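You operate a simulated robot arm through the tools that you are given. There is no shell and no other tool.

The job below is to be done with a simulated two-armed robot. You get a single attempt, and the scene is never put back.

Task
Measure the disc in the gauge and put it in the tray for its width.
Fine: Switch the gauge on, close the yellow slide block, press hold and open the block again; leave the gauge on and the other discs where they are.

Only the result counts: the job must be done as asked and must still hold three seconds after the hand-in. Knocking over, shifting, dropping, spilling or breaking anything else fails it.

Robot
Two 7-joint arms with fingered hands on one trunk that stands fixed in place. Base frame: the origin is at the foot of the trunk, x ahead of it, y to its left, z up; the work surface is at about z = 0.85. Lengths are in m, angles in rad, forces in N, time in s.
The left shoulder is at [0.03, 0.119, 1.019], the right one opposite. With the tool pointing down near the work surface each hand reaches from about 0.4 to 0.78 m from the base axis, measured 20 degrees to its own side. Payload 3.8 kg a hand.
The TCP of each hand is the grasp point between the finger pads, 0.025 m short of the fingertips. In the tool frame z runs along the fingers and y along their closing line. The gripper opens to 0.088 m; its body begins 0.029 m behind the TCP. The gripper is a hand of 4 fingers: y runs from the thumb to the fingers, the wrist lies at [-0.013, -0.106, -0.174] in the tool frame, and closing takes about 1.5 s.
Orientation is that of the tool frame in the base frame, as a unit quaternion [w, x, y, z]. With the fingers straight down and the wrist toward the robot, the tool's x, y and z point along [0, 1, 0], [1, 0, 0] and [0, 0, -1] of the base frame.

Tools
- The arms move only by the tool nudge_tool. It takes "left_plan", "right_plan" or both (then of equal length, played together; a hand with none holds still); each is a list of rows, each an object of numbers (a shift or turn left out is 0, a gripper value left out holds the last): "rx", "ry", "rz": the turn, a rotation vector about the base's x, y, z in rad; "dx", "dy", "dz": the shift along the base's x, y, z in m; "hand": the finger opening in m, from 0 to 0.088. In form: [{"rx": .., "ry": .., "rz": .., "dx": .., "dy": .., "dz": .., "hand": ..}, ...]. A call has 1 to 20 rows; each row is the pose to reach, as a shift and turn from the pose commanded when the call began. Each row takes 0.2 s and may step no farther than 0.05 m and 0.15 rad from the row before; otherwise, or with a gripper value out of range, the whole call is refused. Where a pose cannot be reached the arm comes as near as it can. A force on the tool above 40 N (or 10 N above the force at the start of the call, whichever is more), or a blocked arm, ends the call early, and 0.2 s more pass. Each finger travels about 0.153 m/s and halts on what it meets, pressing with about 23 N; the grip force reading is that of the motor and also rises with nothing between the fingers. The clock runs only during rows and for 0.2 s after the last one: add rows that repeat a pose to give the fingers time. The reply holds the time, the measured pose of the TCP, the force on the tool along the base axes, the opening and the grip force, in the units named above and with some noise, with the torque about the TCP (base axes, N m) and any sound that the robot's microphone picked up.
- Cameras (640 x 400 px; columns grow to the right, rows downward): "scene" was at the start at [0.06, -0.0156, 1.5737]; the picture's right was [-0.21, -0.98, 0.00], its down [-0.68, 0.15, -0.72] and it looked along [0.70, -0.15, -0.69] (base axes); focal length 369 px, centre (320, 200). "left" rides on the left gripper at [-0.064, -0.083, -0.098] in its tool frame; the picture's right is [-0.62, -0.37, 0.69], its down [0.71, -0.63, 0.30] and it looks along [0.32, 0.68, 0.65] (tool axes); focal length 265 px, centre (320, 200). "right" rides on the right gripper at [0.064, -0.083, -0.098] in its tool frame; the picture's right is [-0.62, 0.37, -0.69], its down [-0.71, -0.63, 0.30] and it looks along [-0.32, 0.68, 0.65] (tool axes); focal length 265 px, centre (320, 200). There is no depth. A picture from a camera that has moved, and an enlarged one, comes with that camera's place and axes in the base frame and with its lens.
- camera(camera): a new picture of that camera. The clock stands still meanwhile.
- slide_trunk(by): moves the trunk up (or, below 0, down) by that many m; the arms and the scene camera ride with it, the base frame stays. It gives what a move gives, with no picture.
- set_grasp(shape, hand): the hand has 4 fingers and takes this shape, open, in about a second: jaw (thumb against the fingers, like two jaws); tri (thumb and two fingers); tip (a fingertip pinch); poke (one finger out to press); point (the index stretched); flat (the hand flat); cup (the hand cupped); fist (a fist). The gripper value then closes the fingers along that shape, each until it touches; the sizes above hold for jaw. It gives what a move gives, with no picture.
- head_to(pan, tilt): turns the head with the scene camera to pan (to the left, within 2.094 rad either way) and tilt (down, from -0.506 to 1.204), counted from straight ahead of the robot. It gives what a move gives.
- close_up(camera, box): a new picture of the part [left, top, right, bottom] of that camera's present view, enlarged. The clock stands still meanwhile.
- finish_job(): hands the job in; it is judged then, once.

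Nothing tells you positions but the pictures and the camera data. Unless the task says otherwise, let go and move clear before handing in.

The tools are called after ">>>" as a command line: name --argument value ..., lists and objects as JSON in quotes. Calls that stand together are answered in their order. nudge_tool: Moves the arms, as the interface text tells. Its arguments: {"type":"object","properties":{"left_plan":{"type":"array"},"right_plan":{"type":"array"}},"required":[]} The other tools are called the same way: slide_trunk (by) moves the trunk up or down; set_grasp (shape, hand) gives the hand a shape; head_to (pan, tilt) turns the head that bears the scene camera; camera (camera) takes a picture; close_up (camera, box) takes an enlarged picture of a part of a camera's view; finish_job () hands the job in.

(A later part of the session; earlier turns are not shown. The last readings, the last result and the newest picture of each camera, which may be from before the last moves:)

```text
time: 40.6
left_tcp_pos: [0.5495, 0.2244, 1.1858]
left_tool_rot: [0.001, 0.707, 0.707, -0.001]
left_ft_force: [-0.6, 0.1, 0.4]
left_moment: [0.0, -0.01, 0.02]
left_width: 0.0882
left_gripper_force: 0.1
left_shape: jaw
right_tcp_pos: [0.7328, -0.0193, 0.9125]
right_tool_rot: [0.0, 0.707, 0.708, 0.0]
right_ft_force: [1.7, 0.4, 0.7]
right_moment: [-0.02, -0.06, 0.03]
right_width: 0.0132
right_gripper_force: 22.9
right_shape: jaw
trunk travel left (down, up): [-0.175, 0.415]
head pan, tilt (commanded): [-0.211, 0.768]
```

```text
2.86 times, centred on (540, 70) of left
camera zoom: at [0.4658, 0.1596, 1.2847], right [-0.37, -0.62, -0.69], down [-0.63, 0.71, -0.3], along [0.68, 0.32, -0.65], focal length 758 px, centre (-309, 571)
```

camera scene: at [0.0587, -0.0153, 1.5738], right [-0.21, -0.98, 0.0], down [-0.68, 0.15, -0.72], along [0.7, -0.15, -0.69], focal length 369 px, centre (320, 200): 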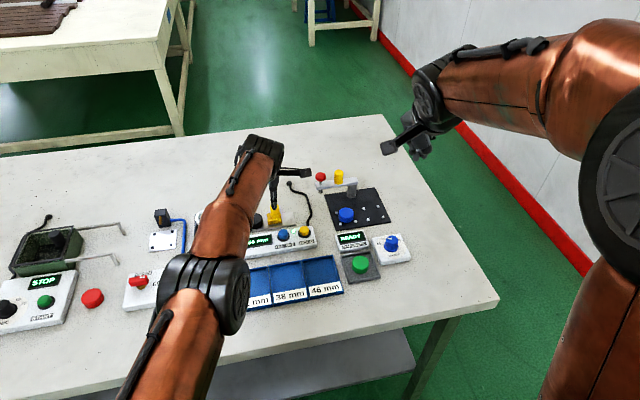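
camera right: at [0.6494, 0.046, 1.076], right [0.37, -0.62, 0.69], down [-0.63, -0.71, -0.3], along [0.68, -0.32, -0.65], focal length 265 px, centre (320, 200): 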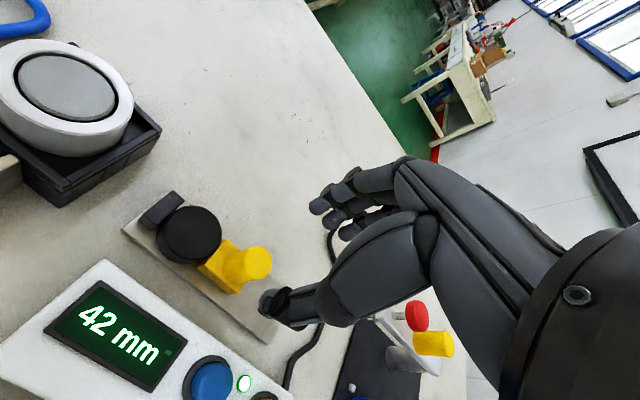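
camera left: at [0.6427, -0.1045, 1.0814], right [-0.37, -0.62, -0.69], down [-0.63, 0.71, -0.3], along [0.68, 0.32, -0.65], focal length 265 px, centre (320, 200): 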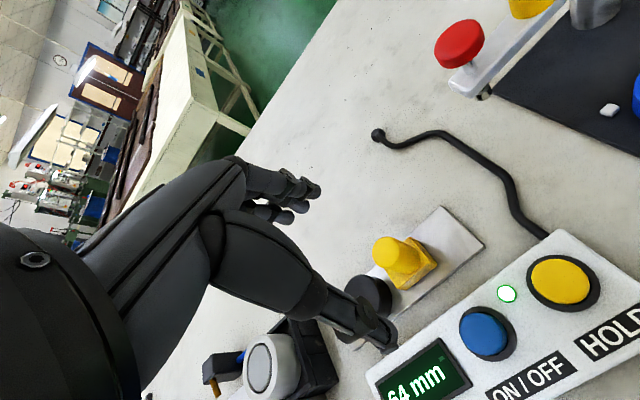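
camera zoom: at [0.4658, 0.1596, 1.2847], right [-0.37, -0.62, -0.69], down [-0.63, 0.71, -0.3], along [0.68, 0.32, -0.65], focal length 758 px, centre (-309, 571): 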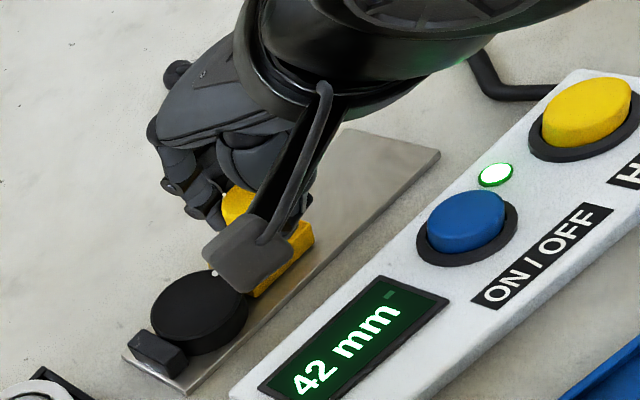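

Gripped. I'll slide the block back toward −y by about 0.022 m, to its original open position.

>>> nudge_tool --right_plan '[{"dy": -0.004}, {"dy": -0.009}, {"dy": -0.014}, {"dy": -0.019}, {"dy": -0.022}, {"dy": -0.022}]'

>>> close_up --camera "right" --box '[160, 120, 440, 340]'

>>> close_up --camera "left" --box '[440, 0, 640, 140]'

```text
time: 42.0
left_tcp_pos: [0.5489, 0.2243, 1.1863]
left_tool_rot: [0.001, 0.707, 0.707, 0.0]
left_ft_force: [-0.4, 0.8, -0.4]
left_moment: [0.0, -0.01, 0.03]
left_width: 0.0877
left_gripper_force: 0.0
left_shape: jaw
right_tcp_pos: [0.7329, -0.0415, 0.9133]
right_tool_rot: [0.0, 0.707, 0.707, 0.0]
right_ft_force: [1.8, 2.4, 2.3]
right_moment: [0.04, -0.1, -0.01]
right_width: 0.0135
right_gripper_force: 23.5
right_shape: jaw
trunk travel left (down, up): [-0.175, 0.415]
head pan, tilt (commanded): [-0.211, 0.768]
```

```text
1.82 times, centred on (300, 230) of right
camera zoom: at [0.6497, 0.0234, 1.0108], right [0.37, -0.62, 0.69], down [-0.63, -0.71, -0.3], along [0.68, -0.32, -0.65], focal length 483 px, centre (356, 146)
```

zoom: 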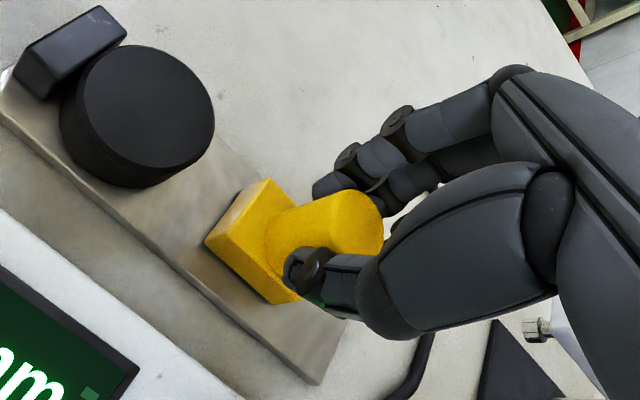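

```text
2.86 times, centred on (540, 70) of left
camera zoom: at [0.4658, 0.1596, 1.2847], right [-0.37, -0.62, -0.69], down [-0.63, 0.71, -0.3], along [0.68, 0.32, -0.65], focal length 758 px, centre (-309, 571)
```

zoom: 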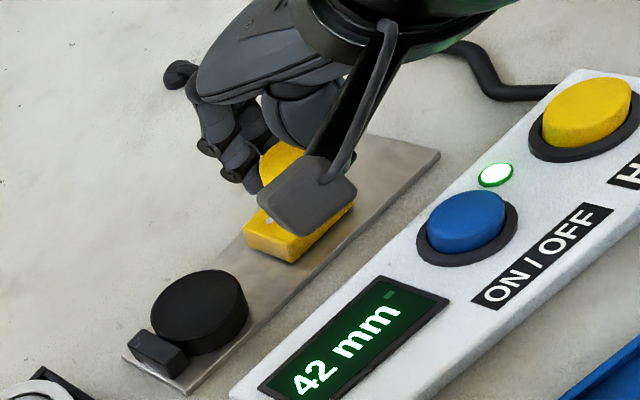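

The block is open again with 42 mm held on the display. I'll nudge 2 mm more to be sure it's fully back, then release.

>>> nudge_tool --right_plan '[{"dy": -0.001}, {"dy": -0.002}, {"dy": -0.002}]'

>>> nudge_tool --right_plan '[{"hand": 0.025}, {"hand": 0.04}, {"hand": 0.055}, {"hand": 0.055}, {"hand": 0.055, "dz": 0.03}, {"hand": 0.055, "dz": 0.065}, {"hand": 0.055, "dz": 0.1}, {"hand": 0.055, "dz": 0.1}]'

>>> close_up --camera "right" --box '[60, 120, 380, 360]'

>>> close_up --camera "left" --box '[440, 0, 640, 140]'

```text
time: 42.8
left_tcp_pos: [0.5493, 0.2253, 1.1864]
left_tool_rot: [0.0, 0.707, 0.707, 0.0]
left_ft_force: [-0.1, -0.5, 0.7]
left_moment: [0.01, -0.03, 0.02]
left_width: 0.0879
left_gripper_force: 0.1
left_shape: jaw
right_tcp_pos: [0.7345, -0.0421, 0.9126]
right_tool_rot: [0.0, 0.707, 0.707, -0.001]
right_ft_force: [2.5, 5.9, 1.0]
right_moment: [0.11, -0.09, 0.05]
right_width: 0.0135
right_gripper_force: 22.9
right_shape: jaw
trunk travel left (down, up): [-0.175, 0.415]
head pan, tilt (commanded): [-0.211, 0.768]
```

```text
time: 44.6
left_tcp_pos: [0.5486, 0.2253, 1.1865]
left_tool_rot: [0.0, 0.707, 0.707, 0.001]
left_ft_force: [-0.5, -0.3, -0.1]
left_moment: [0.02, -0.01, 0.0]
left_width: 0.088
left_gripper_force: 0.0
left_shape: jaw
right_tcp_pos: [0.734, -0.0416, 1.0129]
right_tool_rot: [0.0, 0.707, 0.707, -0.001]
right_ft_force: [-0.2, -0.4, -0.5]
right_moment: [-0.02, -0.02, -0.01]
right_width: 0.0545
right_gripper_force: 0.1
right_shape: jaw
trunk travel left (down, up): [-0.175, 0.415]
head pan, tilt (commanded): [-0.211, 0.768]
```

```text
1.67 times, centred on (220, 240) of right
camera zoom: at [0.6509, 0.0226, 1.111], right [0.37, -0.62, 0.69], down [-0.63, -0.71, -0.3], along [0.68, -0.32, -0.65], focal length 442 px, centre (487, 133)
```

zoom: 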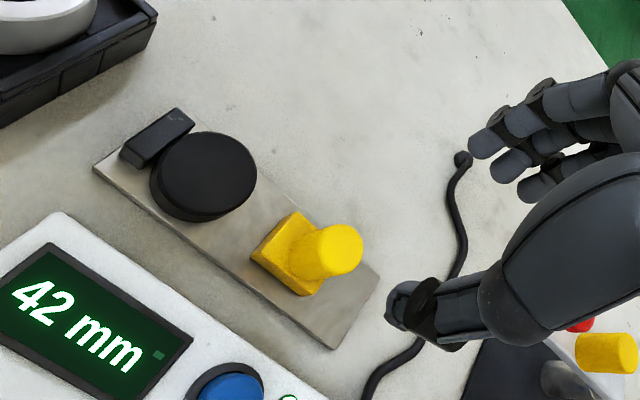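

```text
2.86 times, centred on (540, 70) of left
camera zoom: at [0.466, 0.1595, 1.2846], right [-0.37, -0.62, -0.69], down [-0.63, 0.71, -0.3], along [0.68, 0.32, -0.65], focal length 758 px, centre (-309, 571)
```

zoom: 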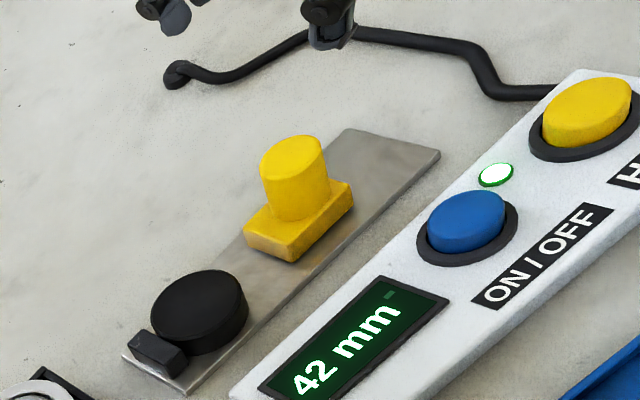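

The block is open at its end stop and 42 mm is held, so the disc belongs in the 42 mm tray. It now sits against the stop at about (0.727, 0.024). I'll move the right hand above it and lower to just over its top.

>>> nudge_tool --right_plan '[{"dx": -0.003, "dy": 0.033}, {"dx": -0.005, "dy": 0.065}, {"dx": -0.005, "dy": 0.065, "dz": -0.03}, {"dx": -0.005, "dy": 0.065, "dz": -0.06, "hand": 0.05}, {"dx": -0.005, "dy": 0.065, "dz": -0.085, "hand": 0.05}, {"dx": -0.005, "dy": 0.065, "dz": -0.085, "hand": 0.05}]'

>>> camera --camera "right"

>>> close_up --camera "left" --box '[420, 20, 620, 160]'

>>> close_up --camera "scene" --box '[200, 160, 310, 260]'

```text
time: 46.0
left_tcp_pos: [0.5492, 0.223, 1.1859]
left_tool_rot: [-0.001, 0.707, 0.707, -0.001]
left_ft_force: [0.6, 0.1, 0.5]
left_moment: [0.01, 0.02, 0.01]
left_width: 0.0878
left_gripper_force: 0.0
left_shape: jaw
right_tcp_pos: [0.727, 0.0219, 0.928]
right_tool_rot: [0.0, 0.707, 0.707, 0.0]
right_ft_force: [1.1, 0.2, 0.5]
right_moment: [0.0, -0.02, 0.02]
right_width: 0.0503
right_gripper_force: 0.0
right_shape: jaw
trunk travel left (down, up): [-0.175, 0.415]
head pan, tilt (commanded): [-0.211, 0.768]
```

```text
taken
camera right: at [0.6438, 0.0864, 1.025], right [0.37, -0.62, 0.69], down [-0.63, -0.71, -0.3], along [0.68, -0.32, -0.65], focal length 265 px, centre (320, 200)
```

right: 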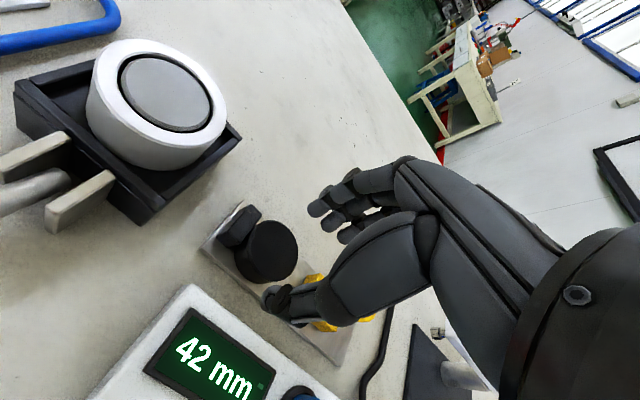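

```text
2.86 times, centred on (520, 90) of left
camera zoom: at [0.4655, 0.1596, 1.2848], right [-0.37, -0.62, -0.69], down [-0.63, 0.71, -0.3], along [0.68, 0.32, -0.65], focal length 758 px, centre (-251, 514)
```

zoom: 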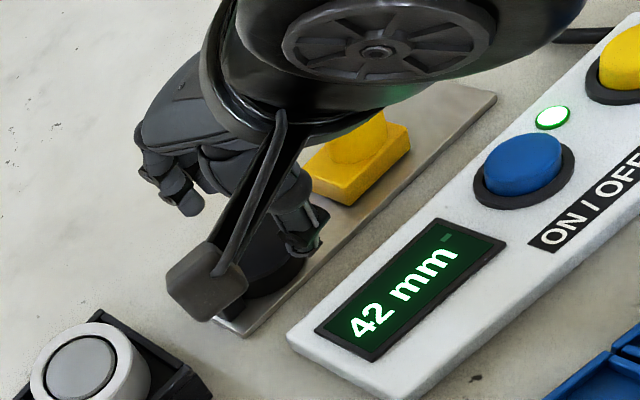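

```text
4.00 times, centred on (255, 210) of scene
camera zoom: at [0.0599, -0.0153, 1.5738], right [-0.21, -0.98, 0.0], down [-0.68, 0.15, -0.72], along [0.7, -0.15, -0.69], focal length 1474 px, centre (580, 160)
```

zoom: 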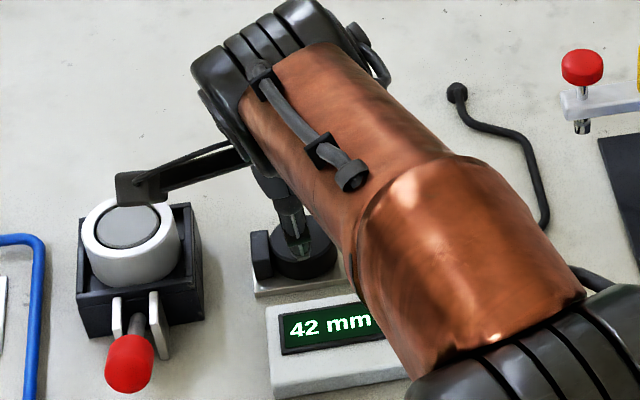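

I'll zoom on the right camera to refine the disc centring between the thumb and fingers.

>>> close_up --camera "right" --box '[190, 160, 400, 340]'

```text
2.22 times, centred on (295, 250) of right
camera zoom: at [0.6438, 0.0864, 1.025], right [0.37, -0.62, 0.69], down [-0.63, -0.71, -0.3], along [0.68, -0.32, -0.65], focal length 590 px, centre (376, 89)
```

zoom: 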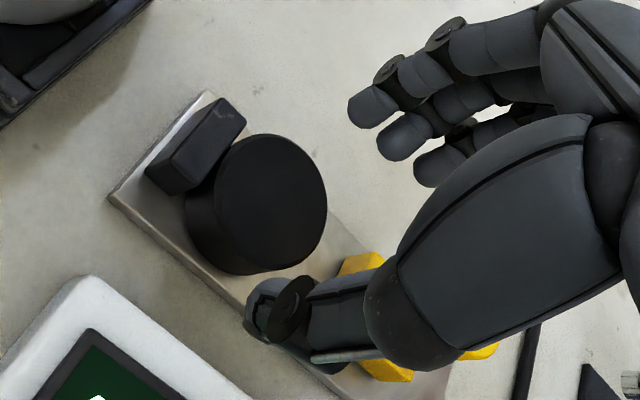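

The disc centre is about (0.7285, 0.0265). I'll shift slightly, narrow the opening to 0.047, and lower to grip height.

>>> nudge_tool --right_plan '[{"dx": 0.002, "dy": 0.004, "hand": 0.047}, {"dx": 0.002, "dy": 0.004, "dz": -0.012, "hand": 0.047}, {"dx": 0.002, "dy": 0.004, "dz": -0.02, "hand": 0.047}, {"dx": 0.002, "dy": 0.004, "dz": -0.026, "hand": 0.047}, {"dx": 0.002, "dy": 0.004, "dz": -0.026, "hand": 0.047}]'

>>> close_up --camera "right" --box '[190, 160, 400, 340]'

>>> close_up --camera "left" --box '[440, 60, 570, 160]'

>>> close_up --camera "scene" --box '[230, 190, 290, 240]'

```text
time: 47.2
left_tcp_pos: [0.5492, 0.2234, 1.1865]
left_tool_rot: [0.0, 0.707, 0.707, 0.0]
left_ft_force: [0.0, 0.2, 0.1]
left_moment: [0.0, -0.02, 0.01]
left_width: 0.0878
left_gripper_force: 0.1
left_shape: jaw
right_tcp_pos: [0.7261, 0.0241, 0.9082]
right_tool_rot: [0.001, 0.707, 0.707, -0.001]
right_ft_force: [-0.2, -0.3, 0.1]
right_moment: [0.01, 0.02, 0.0]
right_width: 0.0476
right_gripper_force: 0.0
right_shape: jaw
right hand out of reach, approached as far as the arm can: row 3, 4, 5
trunk travel left (down, up): [-0.175, 0.415]
head pan, tilt (commanded): [-0.211, 0.768]
```

```text
2.22 times, centred on (295, 250) of right
camera zoom: at [0.6427, 0.0889, 1.0049], right [0.37, -0.62, 0.69], down [-0.63, -0.71, -0.3], along [0.68, -0.32, -0.65], focal length 590 px, centre (376, 89)
```

zoom: 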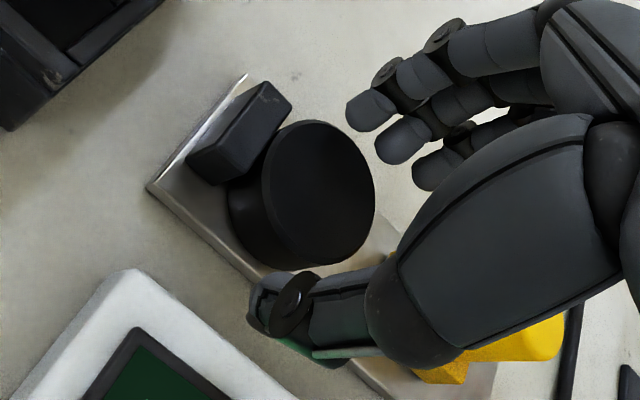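

```text
4.00 times, centred on (505, 110) of left
camera zoom: at [0.4658, 0.1595, 1.2847], right [-0.37, -0.62, -0.69], down [-0.63, 0.71, -0.3], along [0.68, 0.32, -0.65], focal length 1062 px, centre (-420, 560)
```

zoom: 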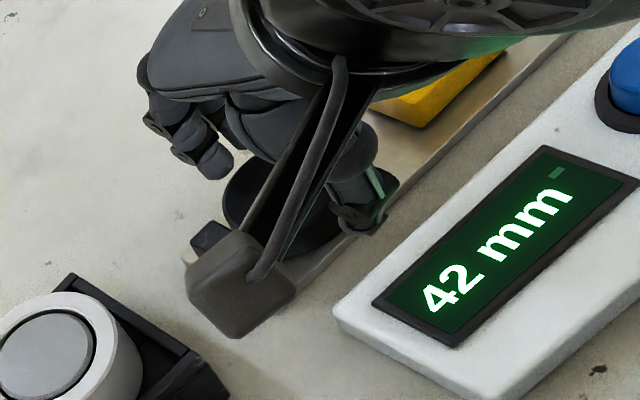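

```text
8.00 times, centred on (260, 215) of scene
camera zoom: at [0.0602, -0.0154, 1.5737], right [-0.21, -0.98, 0.0], down [-0.68, 0.15, -0.72], along [0.7, -0.15, -0.69], focal length 2949 px, centre (800, 80)
```

zoom: 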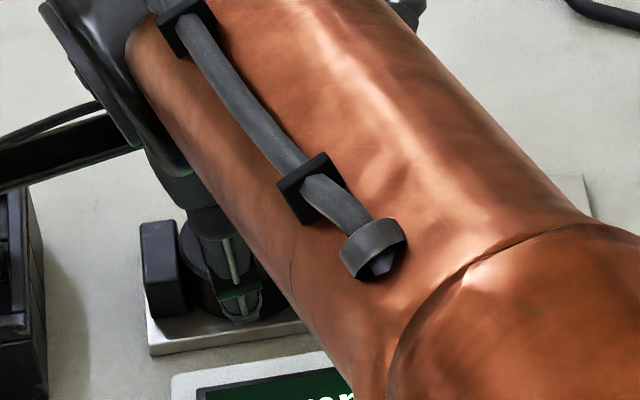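

The right arm runs out of reach here; the left arm suits this y better. I'll lift the right hand straight up, park it, and use the left hand for the disc.

>>> nudge_tool --right_plan '[{"dz": 0.03}, {"dz": 0.065}, {"dz": 0.1}, {"dx": -0.02, "dy": -0.035, "dz": 0.12}, {"dx": -0.045, "dy": -0.07, "dz": 0.14}, {"dx": -0.07, "dy": -0.105, "dz": 0.165}, {"dx": -0.095, "dy": -0.14, "dz": 0.19}, {"dx": -0.12, "dy": -0.175, "dz": 0.215}, {"dx": -0.145, "dy": -0.21, "dz": 0.24}, {"dx": -0.165, "dy": -0.245, "dz": 0.265}, {"dx": -0.185, "dy": -0.28, "dz": 0.285}, {"dx": -0.205, "dy": -0.312, "dz": 0.3}, {"dx": -0.205, "dy": -0.312, "dz": 0.3}]'

>>> close_up --camera "scene" --box '[232, 195, 318, 260]'

>>> close_up --camera "scene" --box '[220, 240, 360, 330]'

>>> close_up --camera "left" --box '[440, 40, 640, 200]'

```text
time: 50.0
left_tcp_pos: [0.5475, 0.2239, 1.1866]
left_tool_rot: [-0.001, 0.707, 0.707, -0.001]
left_ft_force: [-0.4, 0.3, 0.1]
left_moment: [-0.01, -0.02, 0.01]
left_width: 0.088
left_gripper_force: 0.2
left_shape: jaw
right_tcp_pos: [0.6627, -0.3266, 1.2808]
right_tool_rot: [0.0, 0.707, 0.707, -0.001]
right_ft_force: [0.7, 0.6, -0.7]
right_moment: [0.0, 0.01, -0.06]
right_width: 0.0472
right_gripper_force: 0.1
right_shape: jaw
right hand out of reach, approached as far as the arm can: row 2, 4, 5, 6, 7, 8, 9, 10, 11, 12, 13
trunk travel left (down, up): [-0.175, 0.415]
head pan, tilt (commanded): [-0.211, 0.768]
```

```text
6.15 times, centred on (275, 228) of scene
camera zoom: at [0.0605, -0.0149, 1.5737], right [-0.21, -0.98, 0.0], down [-0.68, 0.15, -0.72], along [0.7, -0.15, -0.69], focal length 2268 px, centre (597, 31)
```

zoom: 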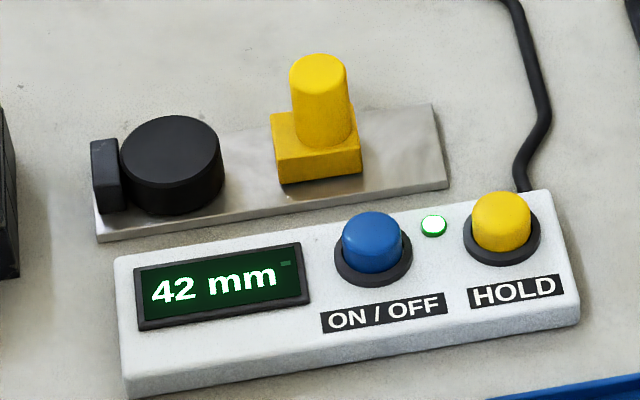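

```text
4.44 times, centred on (290, 285) of scene
camera zoom: at [0.0605, -0.0149, 1.5737], right [-0.21, -0.98, 0.0], down [-0.68, 0.15, -0.72], along [0.7, -0.15, -0.69], focal length 1638 px, centre (453, -178)
```

zoom: 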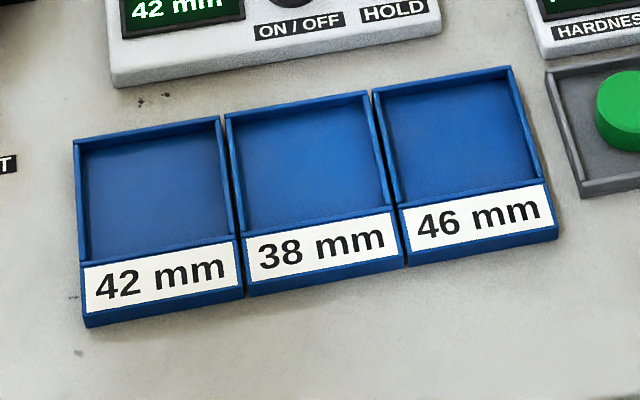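

```text
2.50 times, centred on (540, 120) of left
camera zoom: at [0.466, 0.16, 1.2846], right [-0.37, -0.62, -0.69], down [-0.63, 0.71, -0.3], along [0.68, 0.32, -0.65], focal length 664 px, centre (-230, 400)
```

zoom: 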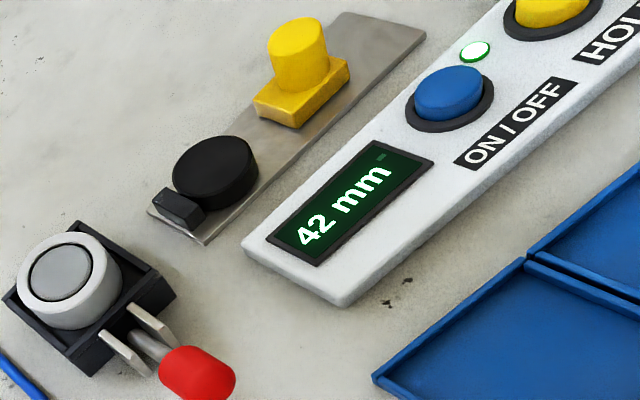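

The gauge is in the right state, but the right arm ended somewhere other than commanded (0.663, -0.327, 1.281). I'll look at the whole scene before moving on.

>>> camera --camera "scene"

>>> camera --camera "right"

```text
taken
camera scene: at [0.0605, -0.0149, 1.5737], right [-0.21, -0.98, 0.0], down [-0.68, 0.15, -0.72], along [0.7, -0.15, -0.69], focal length 369 px, centre (320, 200)
```

scene: 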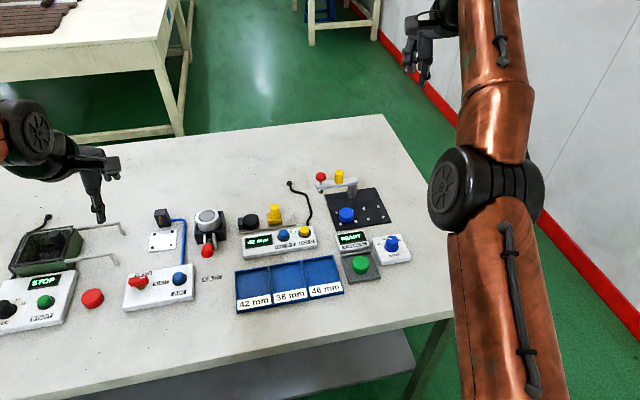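

```text
taken
camera right: at [0.5791, -0.2622, 1.3783], right [0.37, -0.62, 0.69], down [-0.63, -0.71, -0.3], along [0.68, -0.32, -0.65], focal length 265 px, centre (320, 200)
```

right: 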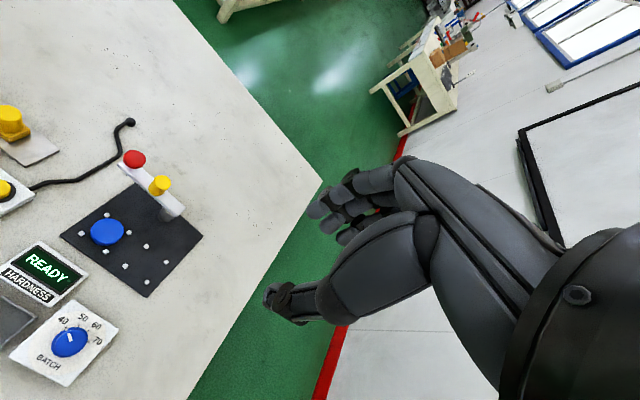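

The right arm is well clear of the table items, so I'll leave it there. Now I'll bring the left hand above the disc at about (0.727, 0.0245).

>>> nudge_tool --left_plan '[{"dx": 0.022, "dy": -0.025, "dz": -0.022}, {"dx": 0.045, "dy": -0.05, "dz": -0.046}, {"dx": 0.067, "dy": -0.075, "dz": -0.072}, {"dx": 0.09, "dy": -0.1, "dz": -0.098}, {"dx": 0.112, "dy": -0.125, "dz": -0.125}, {"dx": 0.135, "dy": -0.15, "dz": -0.152}, {"dx": 0.157, "dy": -0.175, "dz": -0.18, "hand": 0.055}, {"dx": 0.179, "dy": -0.199, "dz": -0.207, "hand": 0.055}, {"dx": 0.179, "dy": -0.199, "dz": -0.207, "hand": 0.055}]'

>>> camera --camera "left"

>>> close_up --camera "left" --box '[240, 160, 460, 340]'

>>> close_up --camera "scene" --box '[200, 160, 310, 260]'

```text
time: 52.0
left_tcp_pos: [0.7294, 0.0207, 0.9813]
left_tool_rot: [-0.001, 0.708, 0.707, 0.0]
left_ft_force: [-0.9, 0.3, 0.1]
left_moment: [-0.02, -0.02, -0.02]
left_width: 0.0554
left_gripper_force: 0.0
left_shape: jaw
right_tcp_pos: [0.6622, -0.3266, 1.2792]
right_tool_rot: [0.0, 0.707, 0.707, -0.001]
right_ft_force: [0.5, -0.1, -0.4]
right_moment: [0.0, 0.02, 0.0]
right_width: 0.0473
right_gripper_force: 0.0
right_shape: jaw
trunk travel left (down, up): [-0.175, 0.415]
head pan, tilt (commanded): [-0.211, 0.768]
```

```text
taken
camera left: at [0.6458, -0.0423, 1.079], right [-0.37, -0.62, -0.69], down [-0.63, 0.71, -0.3], along [0.68, 0.32, -0.65], focal length 265 px, centre (320, 200)
```

left: 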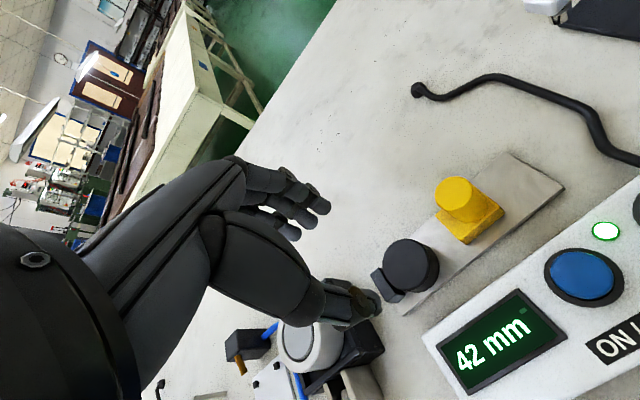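

```text
2.22 times, centred on (350, 250) of left
camera zoom: at [0.6458, -0.0423, 1.079], right [-0.37, -0.62, -0.69], down [-0.63, 0.71, -0.3], along [0.68, 0.32, -0.65], focal length 590 px, centre (253, 89)
```

zoom: 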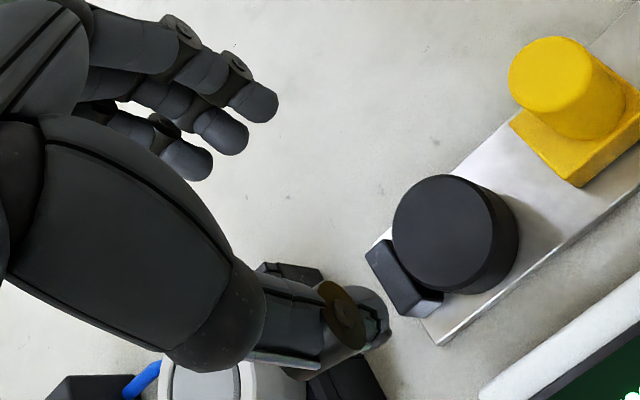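

```text
4.00 times, centred on (255, 210) of scene
camera zoom: at [0.0594, -0.0153, 1.5738], right [-0.21, -0.98, 0.0], down [-0.68, 0.15, -0.72], along [0.7, -0.15, -0.69], focal length 1474 px, centre (580, 160)
```

zoom: 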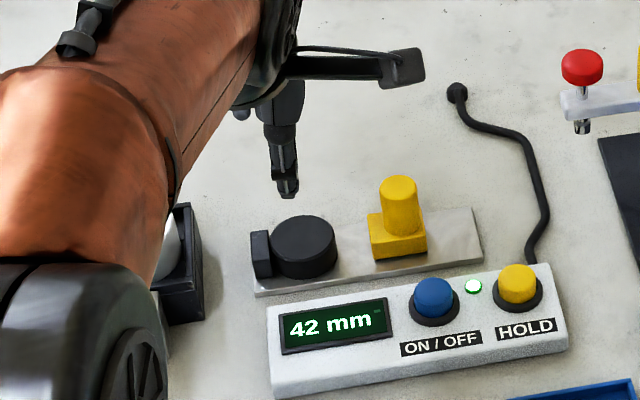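

The disc is nearly under the TCP. I'll lower to just above the disc top and check alignment again.

>>> nudge_tool --left_plan '[{"dx": -0.001, "dz": -0.025, "hand": 0.05}, {"dx": -0.001, "dz": -0.05, "hand": 0.05}, {"dx": -0.001, "dz": -0.06, "hand": 0.05}, {"dx": -0.001, "dz": -0.06, "hand": 0.05}]'

>>> close_up --camera "left" --box '[240, 160, 460, 340]'

>>> close_up --camera "scene" --box '[225, 180, 295, 240]'

```text
time: 53.0
left_tcp_pos: [0.7265, 0.023, 0.9197]
left_tool_rot: [0.0, 0.707, 0.707, 0.001]
left_ft_force: [-0.8, -0.8, -0.9]
left_moment: [-0.01, -0.02, -0.01]
left_width: 0.0503
left_gripper_force: 0.1
left_shape: jaw
right_tcp_pos: [0.6618, -0.3279, 1.2789]
right_tool_rot: [0.0, 0.708, 0.707, 0.0]
right_ft_force: [0.2, 0.5, 0.3]
right_moment: [0.01, -0.01, 0.0]
right_width: 0.0471
right_gripper_force: 0.1
right_shape: jaw
trunk travel left (down, up): [-0.175, 0.415]
head pan, tilt (commanded): [-0.211, 0.768]
```

```text
2.22 times, centred on (350, 250) of left
camera zoom: at [0.6442, -0.0416, 1.0183], right [-0.37, -0.62, -0.69], down [-0.63, 0.71, -0.3], along [0.68, 0.32, -0.65], focal length 590 px, centre (253, 89)
```

zoom: 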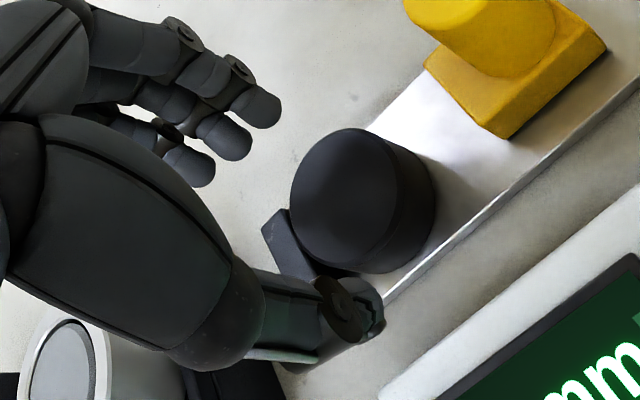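

```text
6.67 times, centred on (260, 210) of scene
camera zoom: at [0.0602, -0.0157, 1.5737], right [-0.21, -0.98, 0.0], down [-0.68, 0.15, -0.72], along [0.7, -0.15, -0.69], focal length 2458 px, centre (720, 133)
```

zoom: 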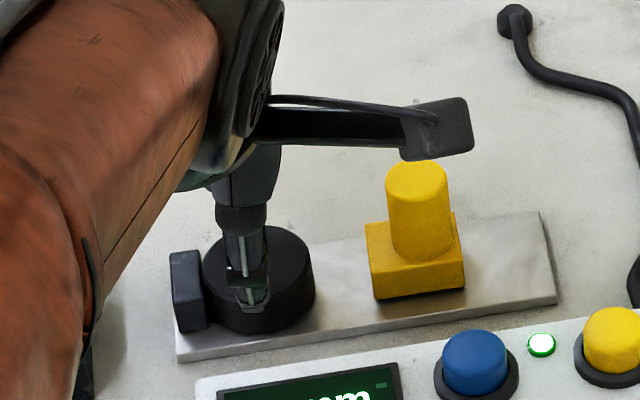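

The hand sits a few mm to +y of the disc's centre. I'll shift −0.004 in y and +0.0015 in x, and lower to grip height.

>>> nudge_tool --left_plan '[{"dx": 0.0015, "dy": -0.004, "hand": 0.048}, {"dx": 0.0015, "dy": -0.004, "dz": -0.01, "hand": 0.048}, {"dx": 0.0015, "dy": -0.004, "dz": -0.018, "hand": 0.048}, {"dx": 0.0015, "dy": -0.004, "dz": -0.024, "hand": 0.048}, {"dx": 0.0015, "dy": -0.004, "dz": -0.024, "hand": 0.048}]'

>>> close_up --camera "left" --box '[240, 160, 460, 340]'

>>> close_up --camera "scene" --box '[225, 180, 295, 240]'

```text
time: 54.2
left_tcp_pos: [0.7302, 0.0193, 0.897]
left_tool_rot: [0.0, 0.707, 0.707, 0.0]
left_ft_force: [0.2, -0.2, 0.0]
left_moment: [-0.04, -0.02, 0.0]
left_width: 0.0485
left_gripper_force: 0.1
left_shape: jaw
right_tcp_pos: [0.6613, -0.3277, 1.2793]
right_tool_rot: [-0.001, 0.707, 0.707, -0.001]
right_ft_force: [-0.4, -0.1, -0.8]
right_moment: [-0.02, 0.02, -0.04]
right_width: 0.0474
right_gripper_force: 0.0
right_shape: jaw
trunk travel left (down, up): [-0.175, 0.415]
head pan, tilt (commanded): [-0.211, 0.768]
```

```text
2.22 times, centred on (350, 250) of left
camera zoom: at [0.6465, -0.0456, 0.9957], right [-0.37, -0.62, -0.69], down [-0.63, 0.71, -0.3], along [0.68, 0.32, -0.65], focal length 590 px, centre (253, 89)
```

zoom: 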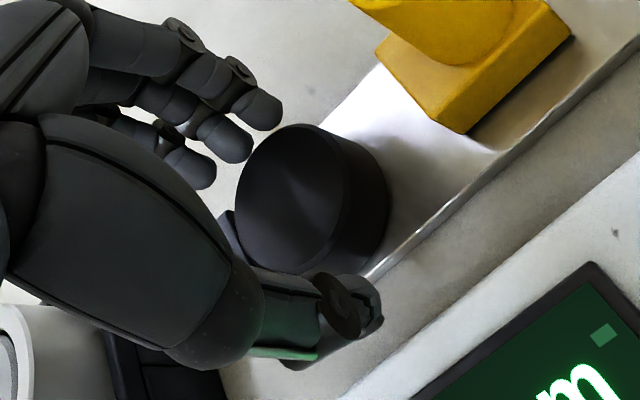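

```text
6.67 times, centred on (260, 210) of scene
camera zoom: at [0.0602, -0.0157, 1.5737], right [-0.21, -0.98, 0.0], down [-0.68, 0.15, -0.72], along [0.7, -0.15, -0.69], focal length 2458 px, centre (720, 133)
```

zoom: 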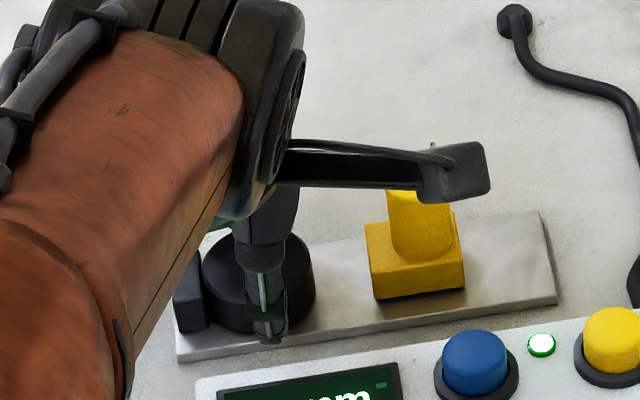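

The thumb is now well aligned with the disc in the scene view. I'll lower 4 mm more and close on the disc.

>>> nudge_tool --left_plan '[{"dz": -0.004}, {"dz": -0.004}, {"dz": -0.004, "hand": 0.04}, {"dz": -0.004, "hand": 0.033}, {"dz": -0.004, "hand": 0.026}, {"dz": -0.004, "hand": 0.02}, {"dz": -0.004, "hand": 0.02}]'

>>> close_up --camera "left" --box '[240, 160, 460, 340]'

>>> close_up --camera "scene" --box '[225, 180, 295, 240]'

```text
time: 55.8
left_tcp_pos: [0.7287, 0.0183, 0.8941]
left_tool_rot: [0.0, 0.707, 0.707, 0.0]
left_ft_force: [4.0, 0.0, 0.9]
left_moment: [0.02, -0.06, -0.12]
left_width: 0.0351
left_gripper_force: 22.8
left_shape: jaw
right_tcp_pos: [0.6618, -0.3284, 1.2814]
right_tool_rot: [0.0, 0.707, 0.707, -0.001]
right_ft_force: [0.2, 0.0, 0.0]
right_moment: [-0.01, 0.03, -0.01]
right_width: 0.047
right_gripper_force: 0.0
right_shape: jaw
trunk travel left (down, up): [-0.175, 0.415]
head pan, tilt (commanded): [-0.211, 0.768]
```

```text
2.22 times, centred on (350, 250) of left
camera zoom: at [0.6469, -0.0457, 0.9915], right [-0.37, -0.62, -0.69], down [-0.63, 0.71, -0.3], along [0.68, 0.32, -0.65], focal length 590 px, centre (253, 89)
```

zoom: 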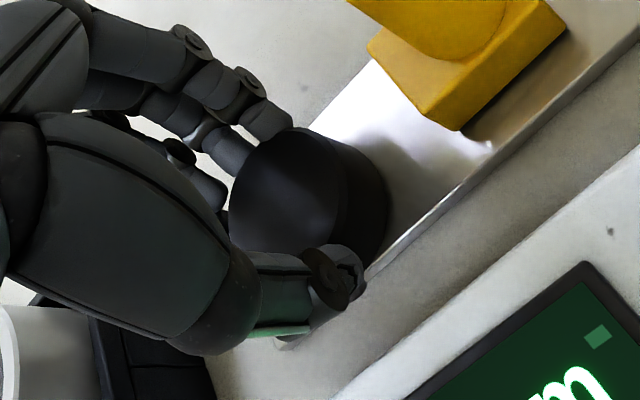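

```text
6.67 times, centred on (260, 210) of scene
camera zoom: at [0.0606, -0.0158, 1.5737], right [-0.21, -0.98, 0.0], down [-0.68, 0.15, -0.72], along [0.7, -0.15, -0.69], focal length 2458 px, centre (720, 133)
```

zoom: 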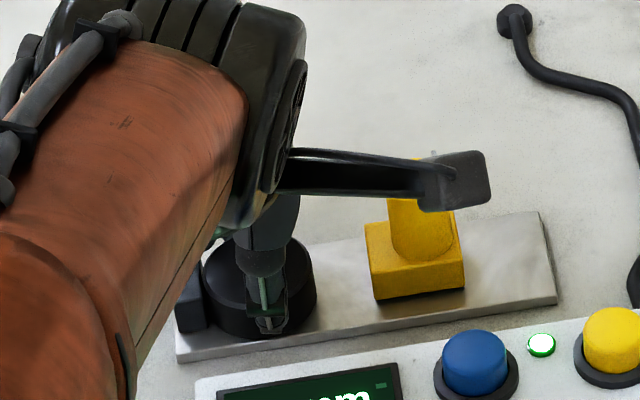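

The disc is gripped (22.8 N). I'll lift it slightly and check that it holds.

>>> nudge_tool --left_plan '[{"dz": 0.005}, {"dz": 0.012}, {"dz": 0.02}, {"dz": 0.02}]'

>>> close_up --camera "left" --box '[240, 160, 460, 340]'

>>> close_up --camera "scene" --box '[225, 180, 295, 240]'

```text
time: 56.8
left_tcp_pos: [0.7287, 0.0196, 0.9137]
left_tool_rot: [0.0, 0.708, 0.706, 0.0]
left_ft_force: [-0.8, 0.1, -0.8]
left_moment: [-0.01, 0.01, 0.0]
left_width: 0.0351
left_gripper_force: 23.2
left_shape: jaw
right_tcp_pos: [0.6636, -0.3271, 1.2806]
right_tool_rot: [-0.001, 0.707, 0.707, -0.001]
right_ft_force: [-0.1, -0.4, -0.6]
right_moment: [0.0, -0.02, 0.01]
right_width: 0.0474
right_gripper_force: 0.1
right_shape: jaw
trunk travel left (down, up): [-0.175, 0.415]
head pan, tilt (commanded): [-0.211, 0.768]
```

```text
2.22 times, centred on (350, 250) of left
camera zoom: at [0.6456, -0.0454, 1.0119], right [-0.37, -0.62, -0.69], down [-0.63, 0.71, -0.3], along [0.68, 0.32, -0.65], focal length 590 px, centre (253, 89)
```

zoom: 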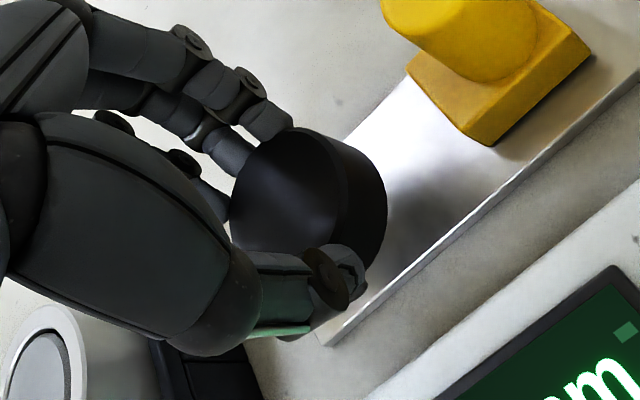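

```text
6.67 times, centred on (260, 210) of scene
camera zoom: at [0.0603, -0.0157, 1.5737], right [-0.21, -0.98, 0.0], down [-0.68, 0.15, -0.72], along [0.7, -0.15, -0.69], focal length 2458 px, centre (720, 133)
```

zoom: 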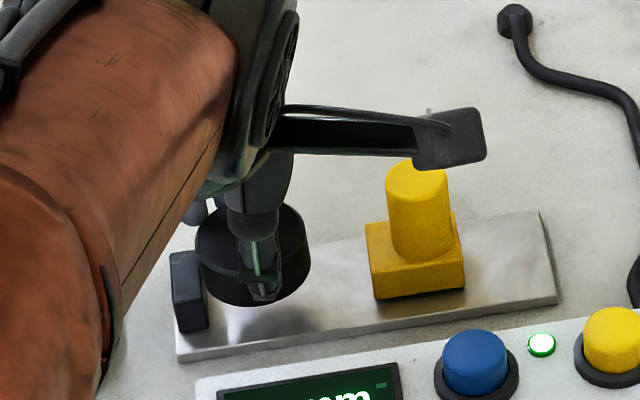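

The disc is securely held. I'll raise it, carry it back over the gauge, and hover above the 42 mm compartment (centre about (0.548, 0.0335)).

>>> nudge_tool --left_plan '[{"dz": 0.03}, {"dz": 0.06}, {"dz": 0.08}, {"dx": -0.03, "dy": 0.003, "dz": 0.08}, {"dx": -0.06, "dy": 0.006, "dz": 0.08}, {"dx": -0.09, "dy": 0.009, "dz": 0.08}, {"dx": -0.12, "dy": 0.011, "dz": 0.08}, {"dx": -0.15, "dy": 0.013, "dz": 0.08}, {"dx": -0.179, "dy": 0.014, "dz": 0.08}, {"dx": -0.179, "dy": 0.014, "dz": 0.06}, {"dx": -0.179, "dy": 0.014, "dz": 0.04}, {"dx": -0.179, "dy": 0.014, "dz": 0.04}]'

>>> camera --camera "left"

>>> camera --camera "scene"

>>> close_up --camera "scene" --box '[220, 220, 360, 330]'

```text
time: 59.4
left_tcp_pos: [0.5497, 0.0323, 0.9524]
left_tool_rot: [0.0, 0.707, 0.708, 0.0]
left_ft_force: [-0.5, 0.3, -0.8]
left_moment: [0.04, 0.0, 0.0]
left_width: 0.0348
left_gripper_force: 23.7
left_shape: jaw
right_tcp_pos: [0.6616, -0.3271, 1.2788]
right_tool_rot: [0.0, 0.707, 0.707, 0.0]
right_ft_force: [-0.7, 1.4, -0.1]
right_moment: [-0.02, 0.0, 0.02]
right_width: 0.0473
right_gripper_force: 0.0
right_shape: jaw
trunk travel left (down, up): [-0.175, 0.415]
head pan, tilt (commanded): [-0.211, 0.768]
```

```text
taken
camera left: at [0.4676, -0.0324, 1.0517], right [-0.37, -0.62, -0.69], down [-0.63, 0.71, -0.3], along [0.68, 0.32, -0.65], focal length 265 px, centre (320, 200)
```

left: 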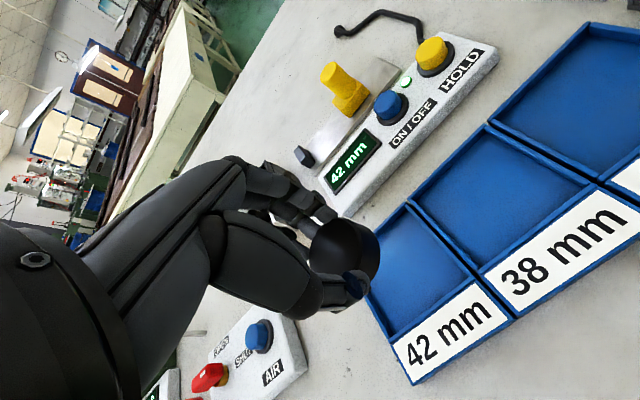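

```text
taken
camera scene: at [0.0602, -0.0156, 1.5737], right [-0.21, -0.98, 0.0], down [-0.68, 0.15, -0.72], along [0.7, -0.15, -0.69], focal length 369 px, centre (320, 200)
```

scene: 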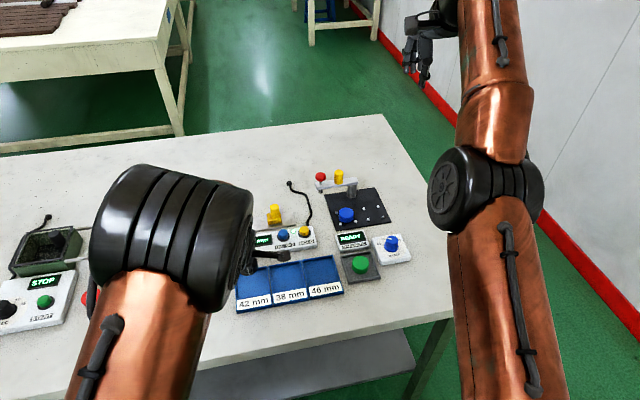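

```text
3.64 times, centred on (290, 275) of scene
camera zoom: at [0.0602, -0.0156, 1.5737], right [-0.21, -0.98, 0.0], down [-0.68, 0.15, -0.72], along [0.7, -0.15, -0.69], focal length 1340 px, centre (429, -73)
```

zoom: 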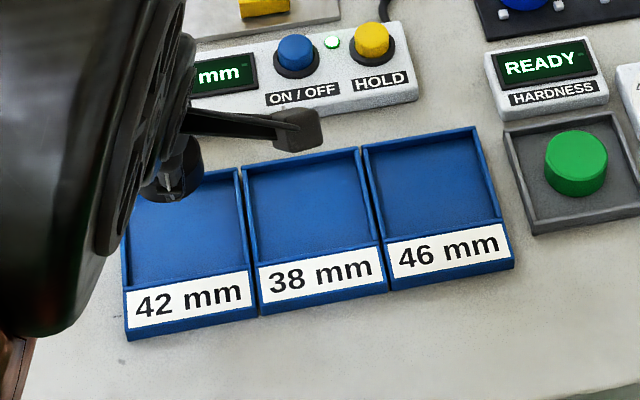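

The disc hovers above the 42 mm compartment. I'll zoom in from the left camera to check its centring.

>>> close_up --camera "left" --box '[270, 170, 530, 390]'

>>> camera --camera "right"

```text
1.82 times, centred on (400, 280) of left
camera zoom: at [0.4676, -0.0324, 1.0517], right [-0.37, -0.62, -0.69], down [-0.63, 0.71, -0.3], along [0.68, 0.32, -0.65], focal length 483 px, centre (174, 54)
```

zoom: 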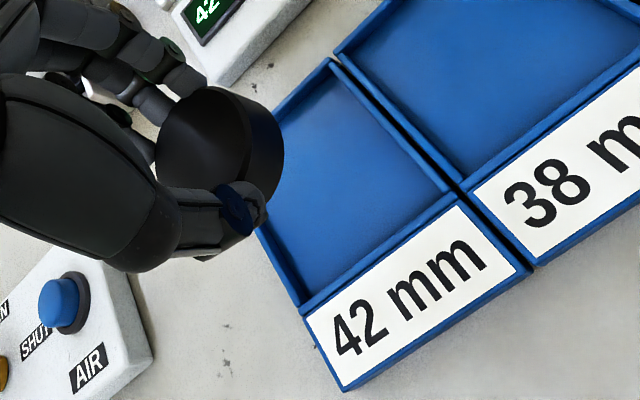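

```text
taken
camera right: at [0.5792, -0.2626, 1.3781], right [0.37, -0.62, 0.69], down [-0.63, -0.71, -0.3], along [0.68, -0.32, -0.65], focal length 265 px, centre (320, 200)
```

right: 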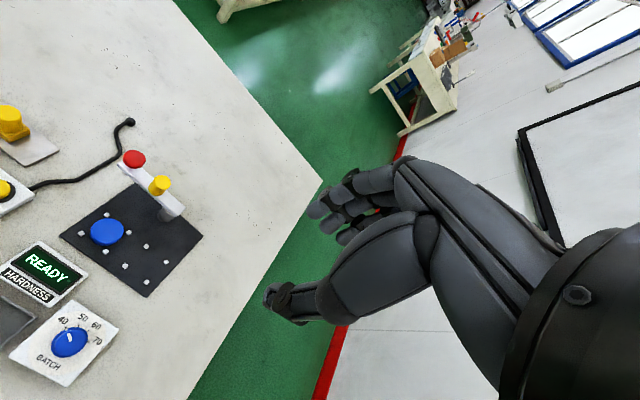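

Disc and compartment centres agree to about 2 mm. I'll shift slightly and lower to just above the compartment floor.

>>> nudge_tool --left_plan '[{"dx": 0.001, "dy": 0.002, "dz": -0.015}, {"dx": 0.001, "dy": 0.002, "dz": -0.03}, {"dx": 0.001, "dy": 0.002, "dz": -0.042}, {"dx": 0.001, "dy": 0.002, "dz": -0.048}, {"dx": 0.001, "dy": 0.002, "dz": -0.048}]'

>>> close_up --camera "left" --box '[270, 170, 530, 390]'

>>> close_up --camera "scene" --box '[220, 220, 360, 330]'

```text
time: 60.6
left_tcp_pos: [0.5501, 0.0364, 0.9052]
left_tool_rot: [0.0, 0.707, 0.708, 0.0]
left_ft_force: [-0.4, -0.3, -0.6]
left_moment: [0.0, 0.01, -0.01]
left_width: 0.0352
left_gripper_force: 22.6
left_shape: jaw
right_tcp_pos: [0.6624, -0.3274, 1.2797]
right_tool_rot: [-0.001, 0.707, 0.707, 0.0]
right_ft_force: [-0.4, -0.8, 0.8]
right_moment: [0.0, 0.02, 0.0]
right_width: 0.0473
right_gripper_force: 0.1
right_shape: jaw
trunk travel left (down, up): [-0.175, 0.415]
head pan, tilt (commanded): [-0.211, 0.768]
```

```text
1.82 times, centred on (400, 280) of left
camera zoom: at [0.4679, -0.0286, 1.0038], right [-0.37, -0.62, -0.69], down [-0.63, 0.71, -0.3], along [0.68, 0.32, -0.65], focal length 483 px, centre (174, 54)
```

zoom: 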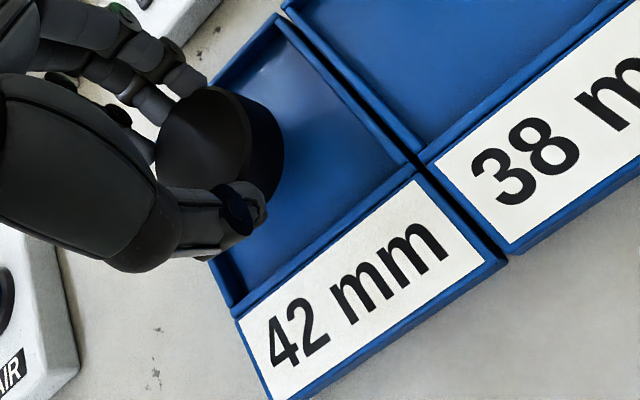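

```text
3.64 times, centred on (290, 275) of scene
camera zoom: at [0.0602, -0.0157, 1.5737], right [-0.21, -0.98, 0.0], down [-0.68, 0.15, -0.72], along [0.7, -0.15, -0.69], focal length 1340 px, centre (429, -73)
```

zoom: 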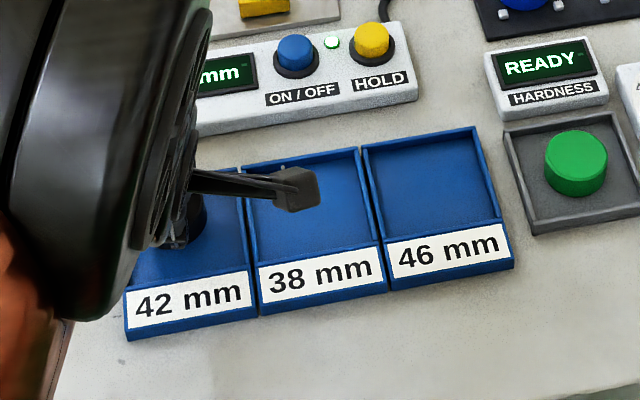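

The disc is centred in the 42 mm compartment. I'll lower it gently until contact shows in the force.

>>> nudge_tool --left_plan '[{"dx": 0.001, "dz": -0.004}, {"dx": 0.001, "dz": -0.007}, {"dx": 0.001, "dz": -0.01}]'

>>> close_up --camera "left" --box '[270, 170, 530, 390]'

```text
time: 61.4
left_tcp_pos: [0.5527, 0.0354, 0.8952]
left_tool_rot: [0.0, 0.707, 0.707, 0.001]
left_ft_force: [0.4, 0.4, 0.2]
left_moment: [-0.01, -0.03, 0.01]
left_width: 0.035
left_gripper_force: 23.5
left_shape: jaw
right_tcp_pos: [0.6624, -0.3274, 1.2795]
right_tool_rot: [-0.001, 0.707, 0.707, -0.001]
right_ft_force: [-0.3, -0.3, -0.2]
right_moment: [0.02, 0.0, 0.0]
right_width: 0.0473
right_gripper_force: 0.1
right_shape: jaw
trunk travel left (down, up): [-0.175, 0.415]
head pan, tilt (commanded): [-0.211, 0.768]
```

```text
1.82 times, centred on (400, 280) of left
camera zoom: at [0.4693, -0.0286, 0.9937], right [-0.37, -0.62, -0.69], down [-0.63, 0.71, -0.3], along [0.68, 0.32, -0.65], focal length 483 px, centre (174, 54)
```

zoom: 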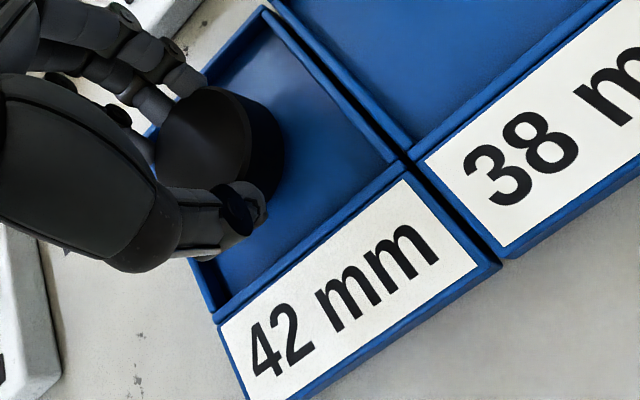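

No contact yet; I'll continue down in small steps.

>>> nudge_tool --left_plan '[{"dz": -0.002}, {"dz": -0.004}, {"dz": -0.004}]'

>>> close_up --camera "left" --box '[270, 170, 530, 390]'

```text
time: 62.2
left_tcp_pos: [0.5518, 0.0356, 0.892]
left_tool_rot: [0.0, 0.707, 0.707, 0.0]
left_ft_force: [-0.3, 1.1, 0.1]
left_moment: [0.0, 0.02, -0.03]
left_width: 0.035
left_gripper_force: 22.8
left_shape: jaw
right_tcp_pos: [0.6618, -0.328, 1.2806]
right_tool_rot: [-0.001, 0.707, 0.707, 0.0]
right_ft_force: [0.0, 0.5, 0.2]
right_moment: [0.02, 0.02, 0.02]
right_width: 0.0472
right_gripper_force: 0.1
right_shape: jaw
trunk travel left (down, up): [-0.175, 0.415]
head pan, tilt (commanded): [-0.211, 0.768]
```

```text
1.82 times, centred on (400, 280) of left
camera zoom: at [0.4694, -0.0297, 0.9898], right [-0.37, -0.62, -0.69], down [-0.63, 0.71, -0.3], along [0.68, 0.32, -0.65], focal length 483 px, centre (174, 54)
```

zoom: 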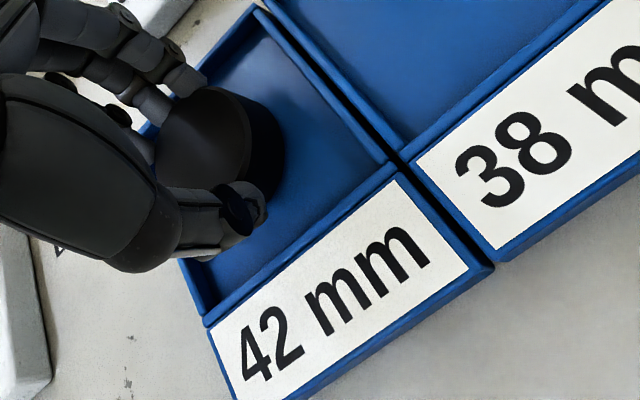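

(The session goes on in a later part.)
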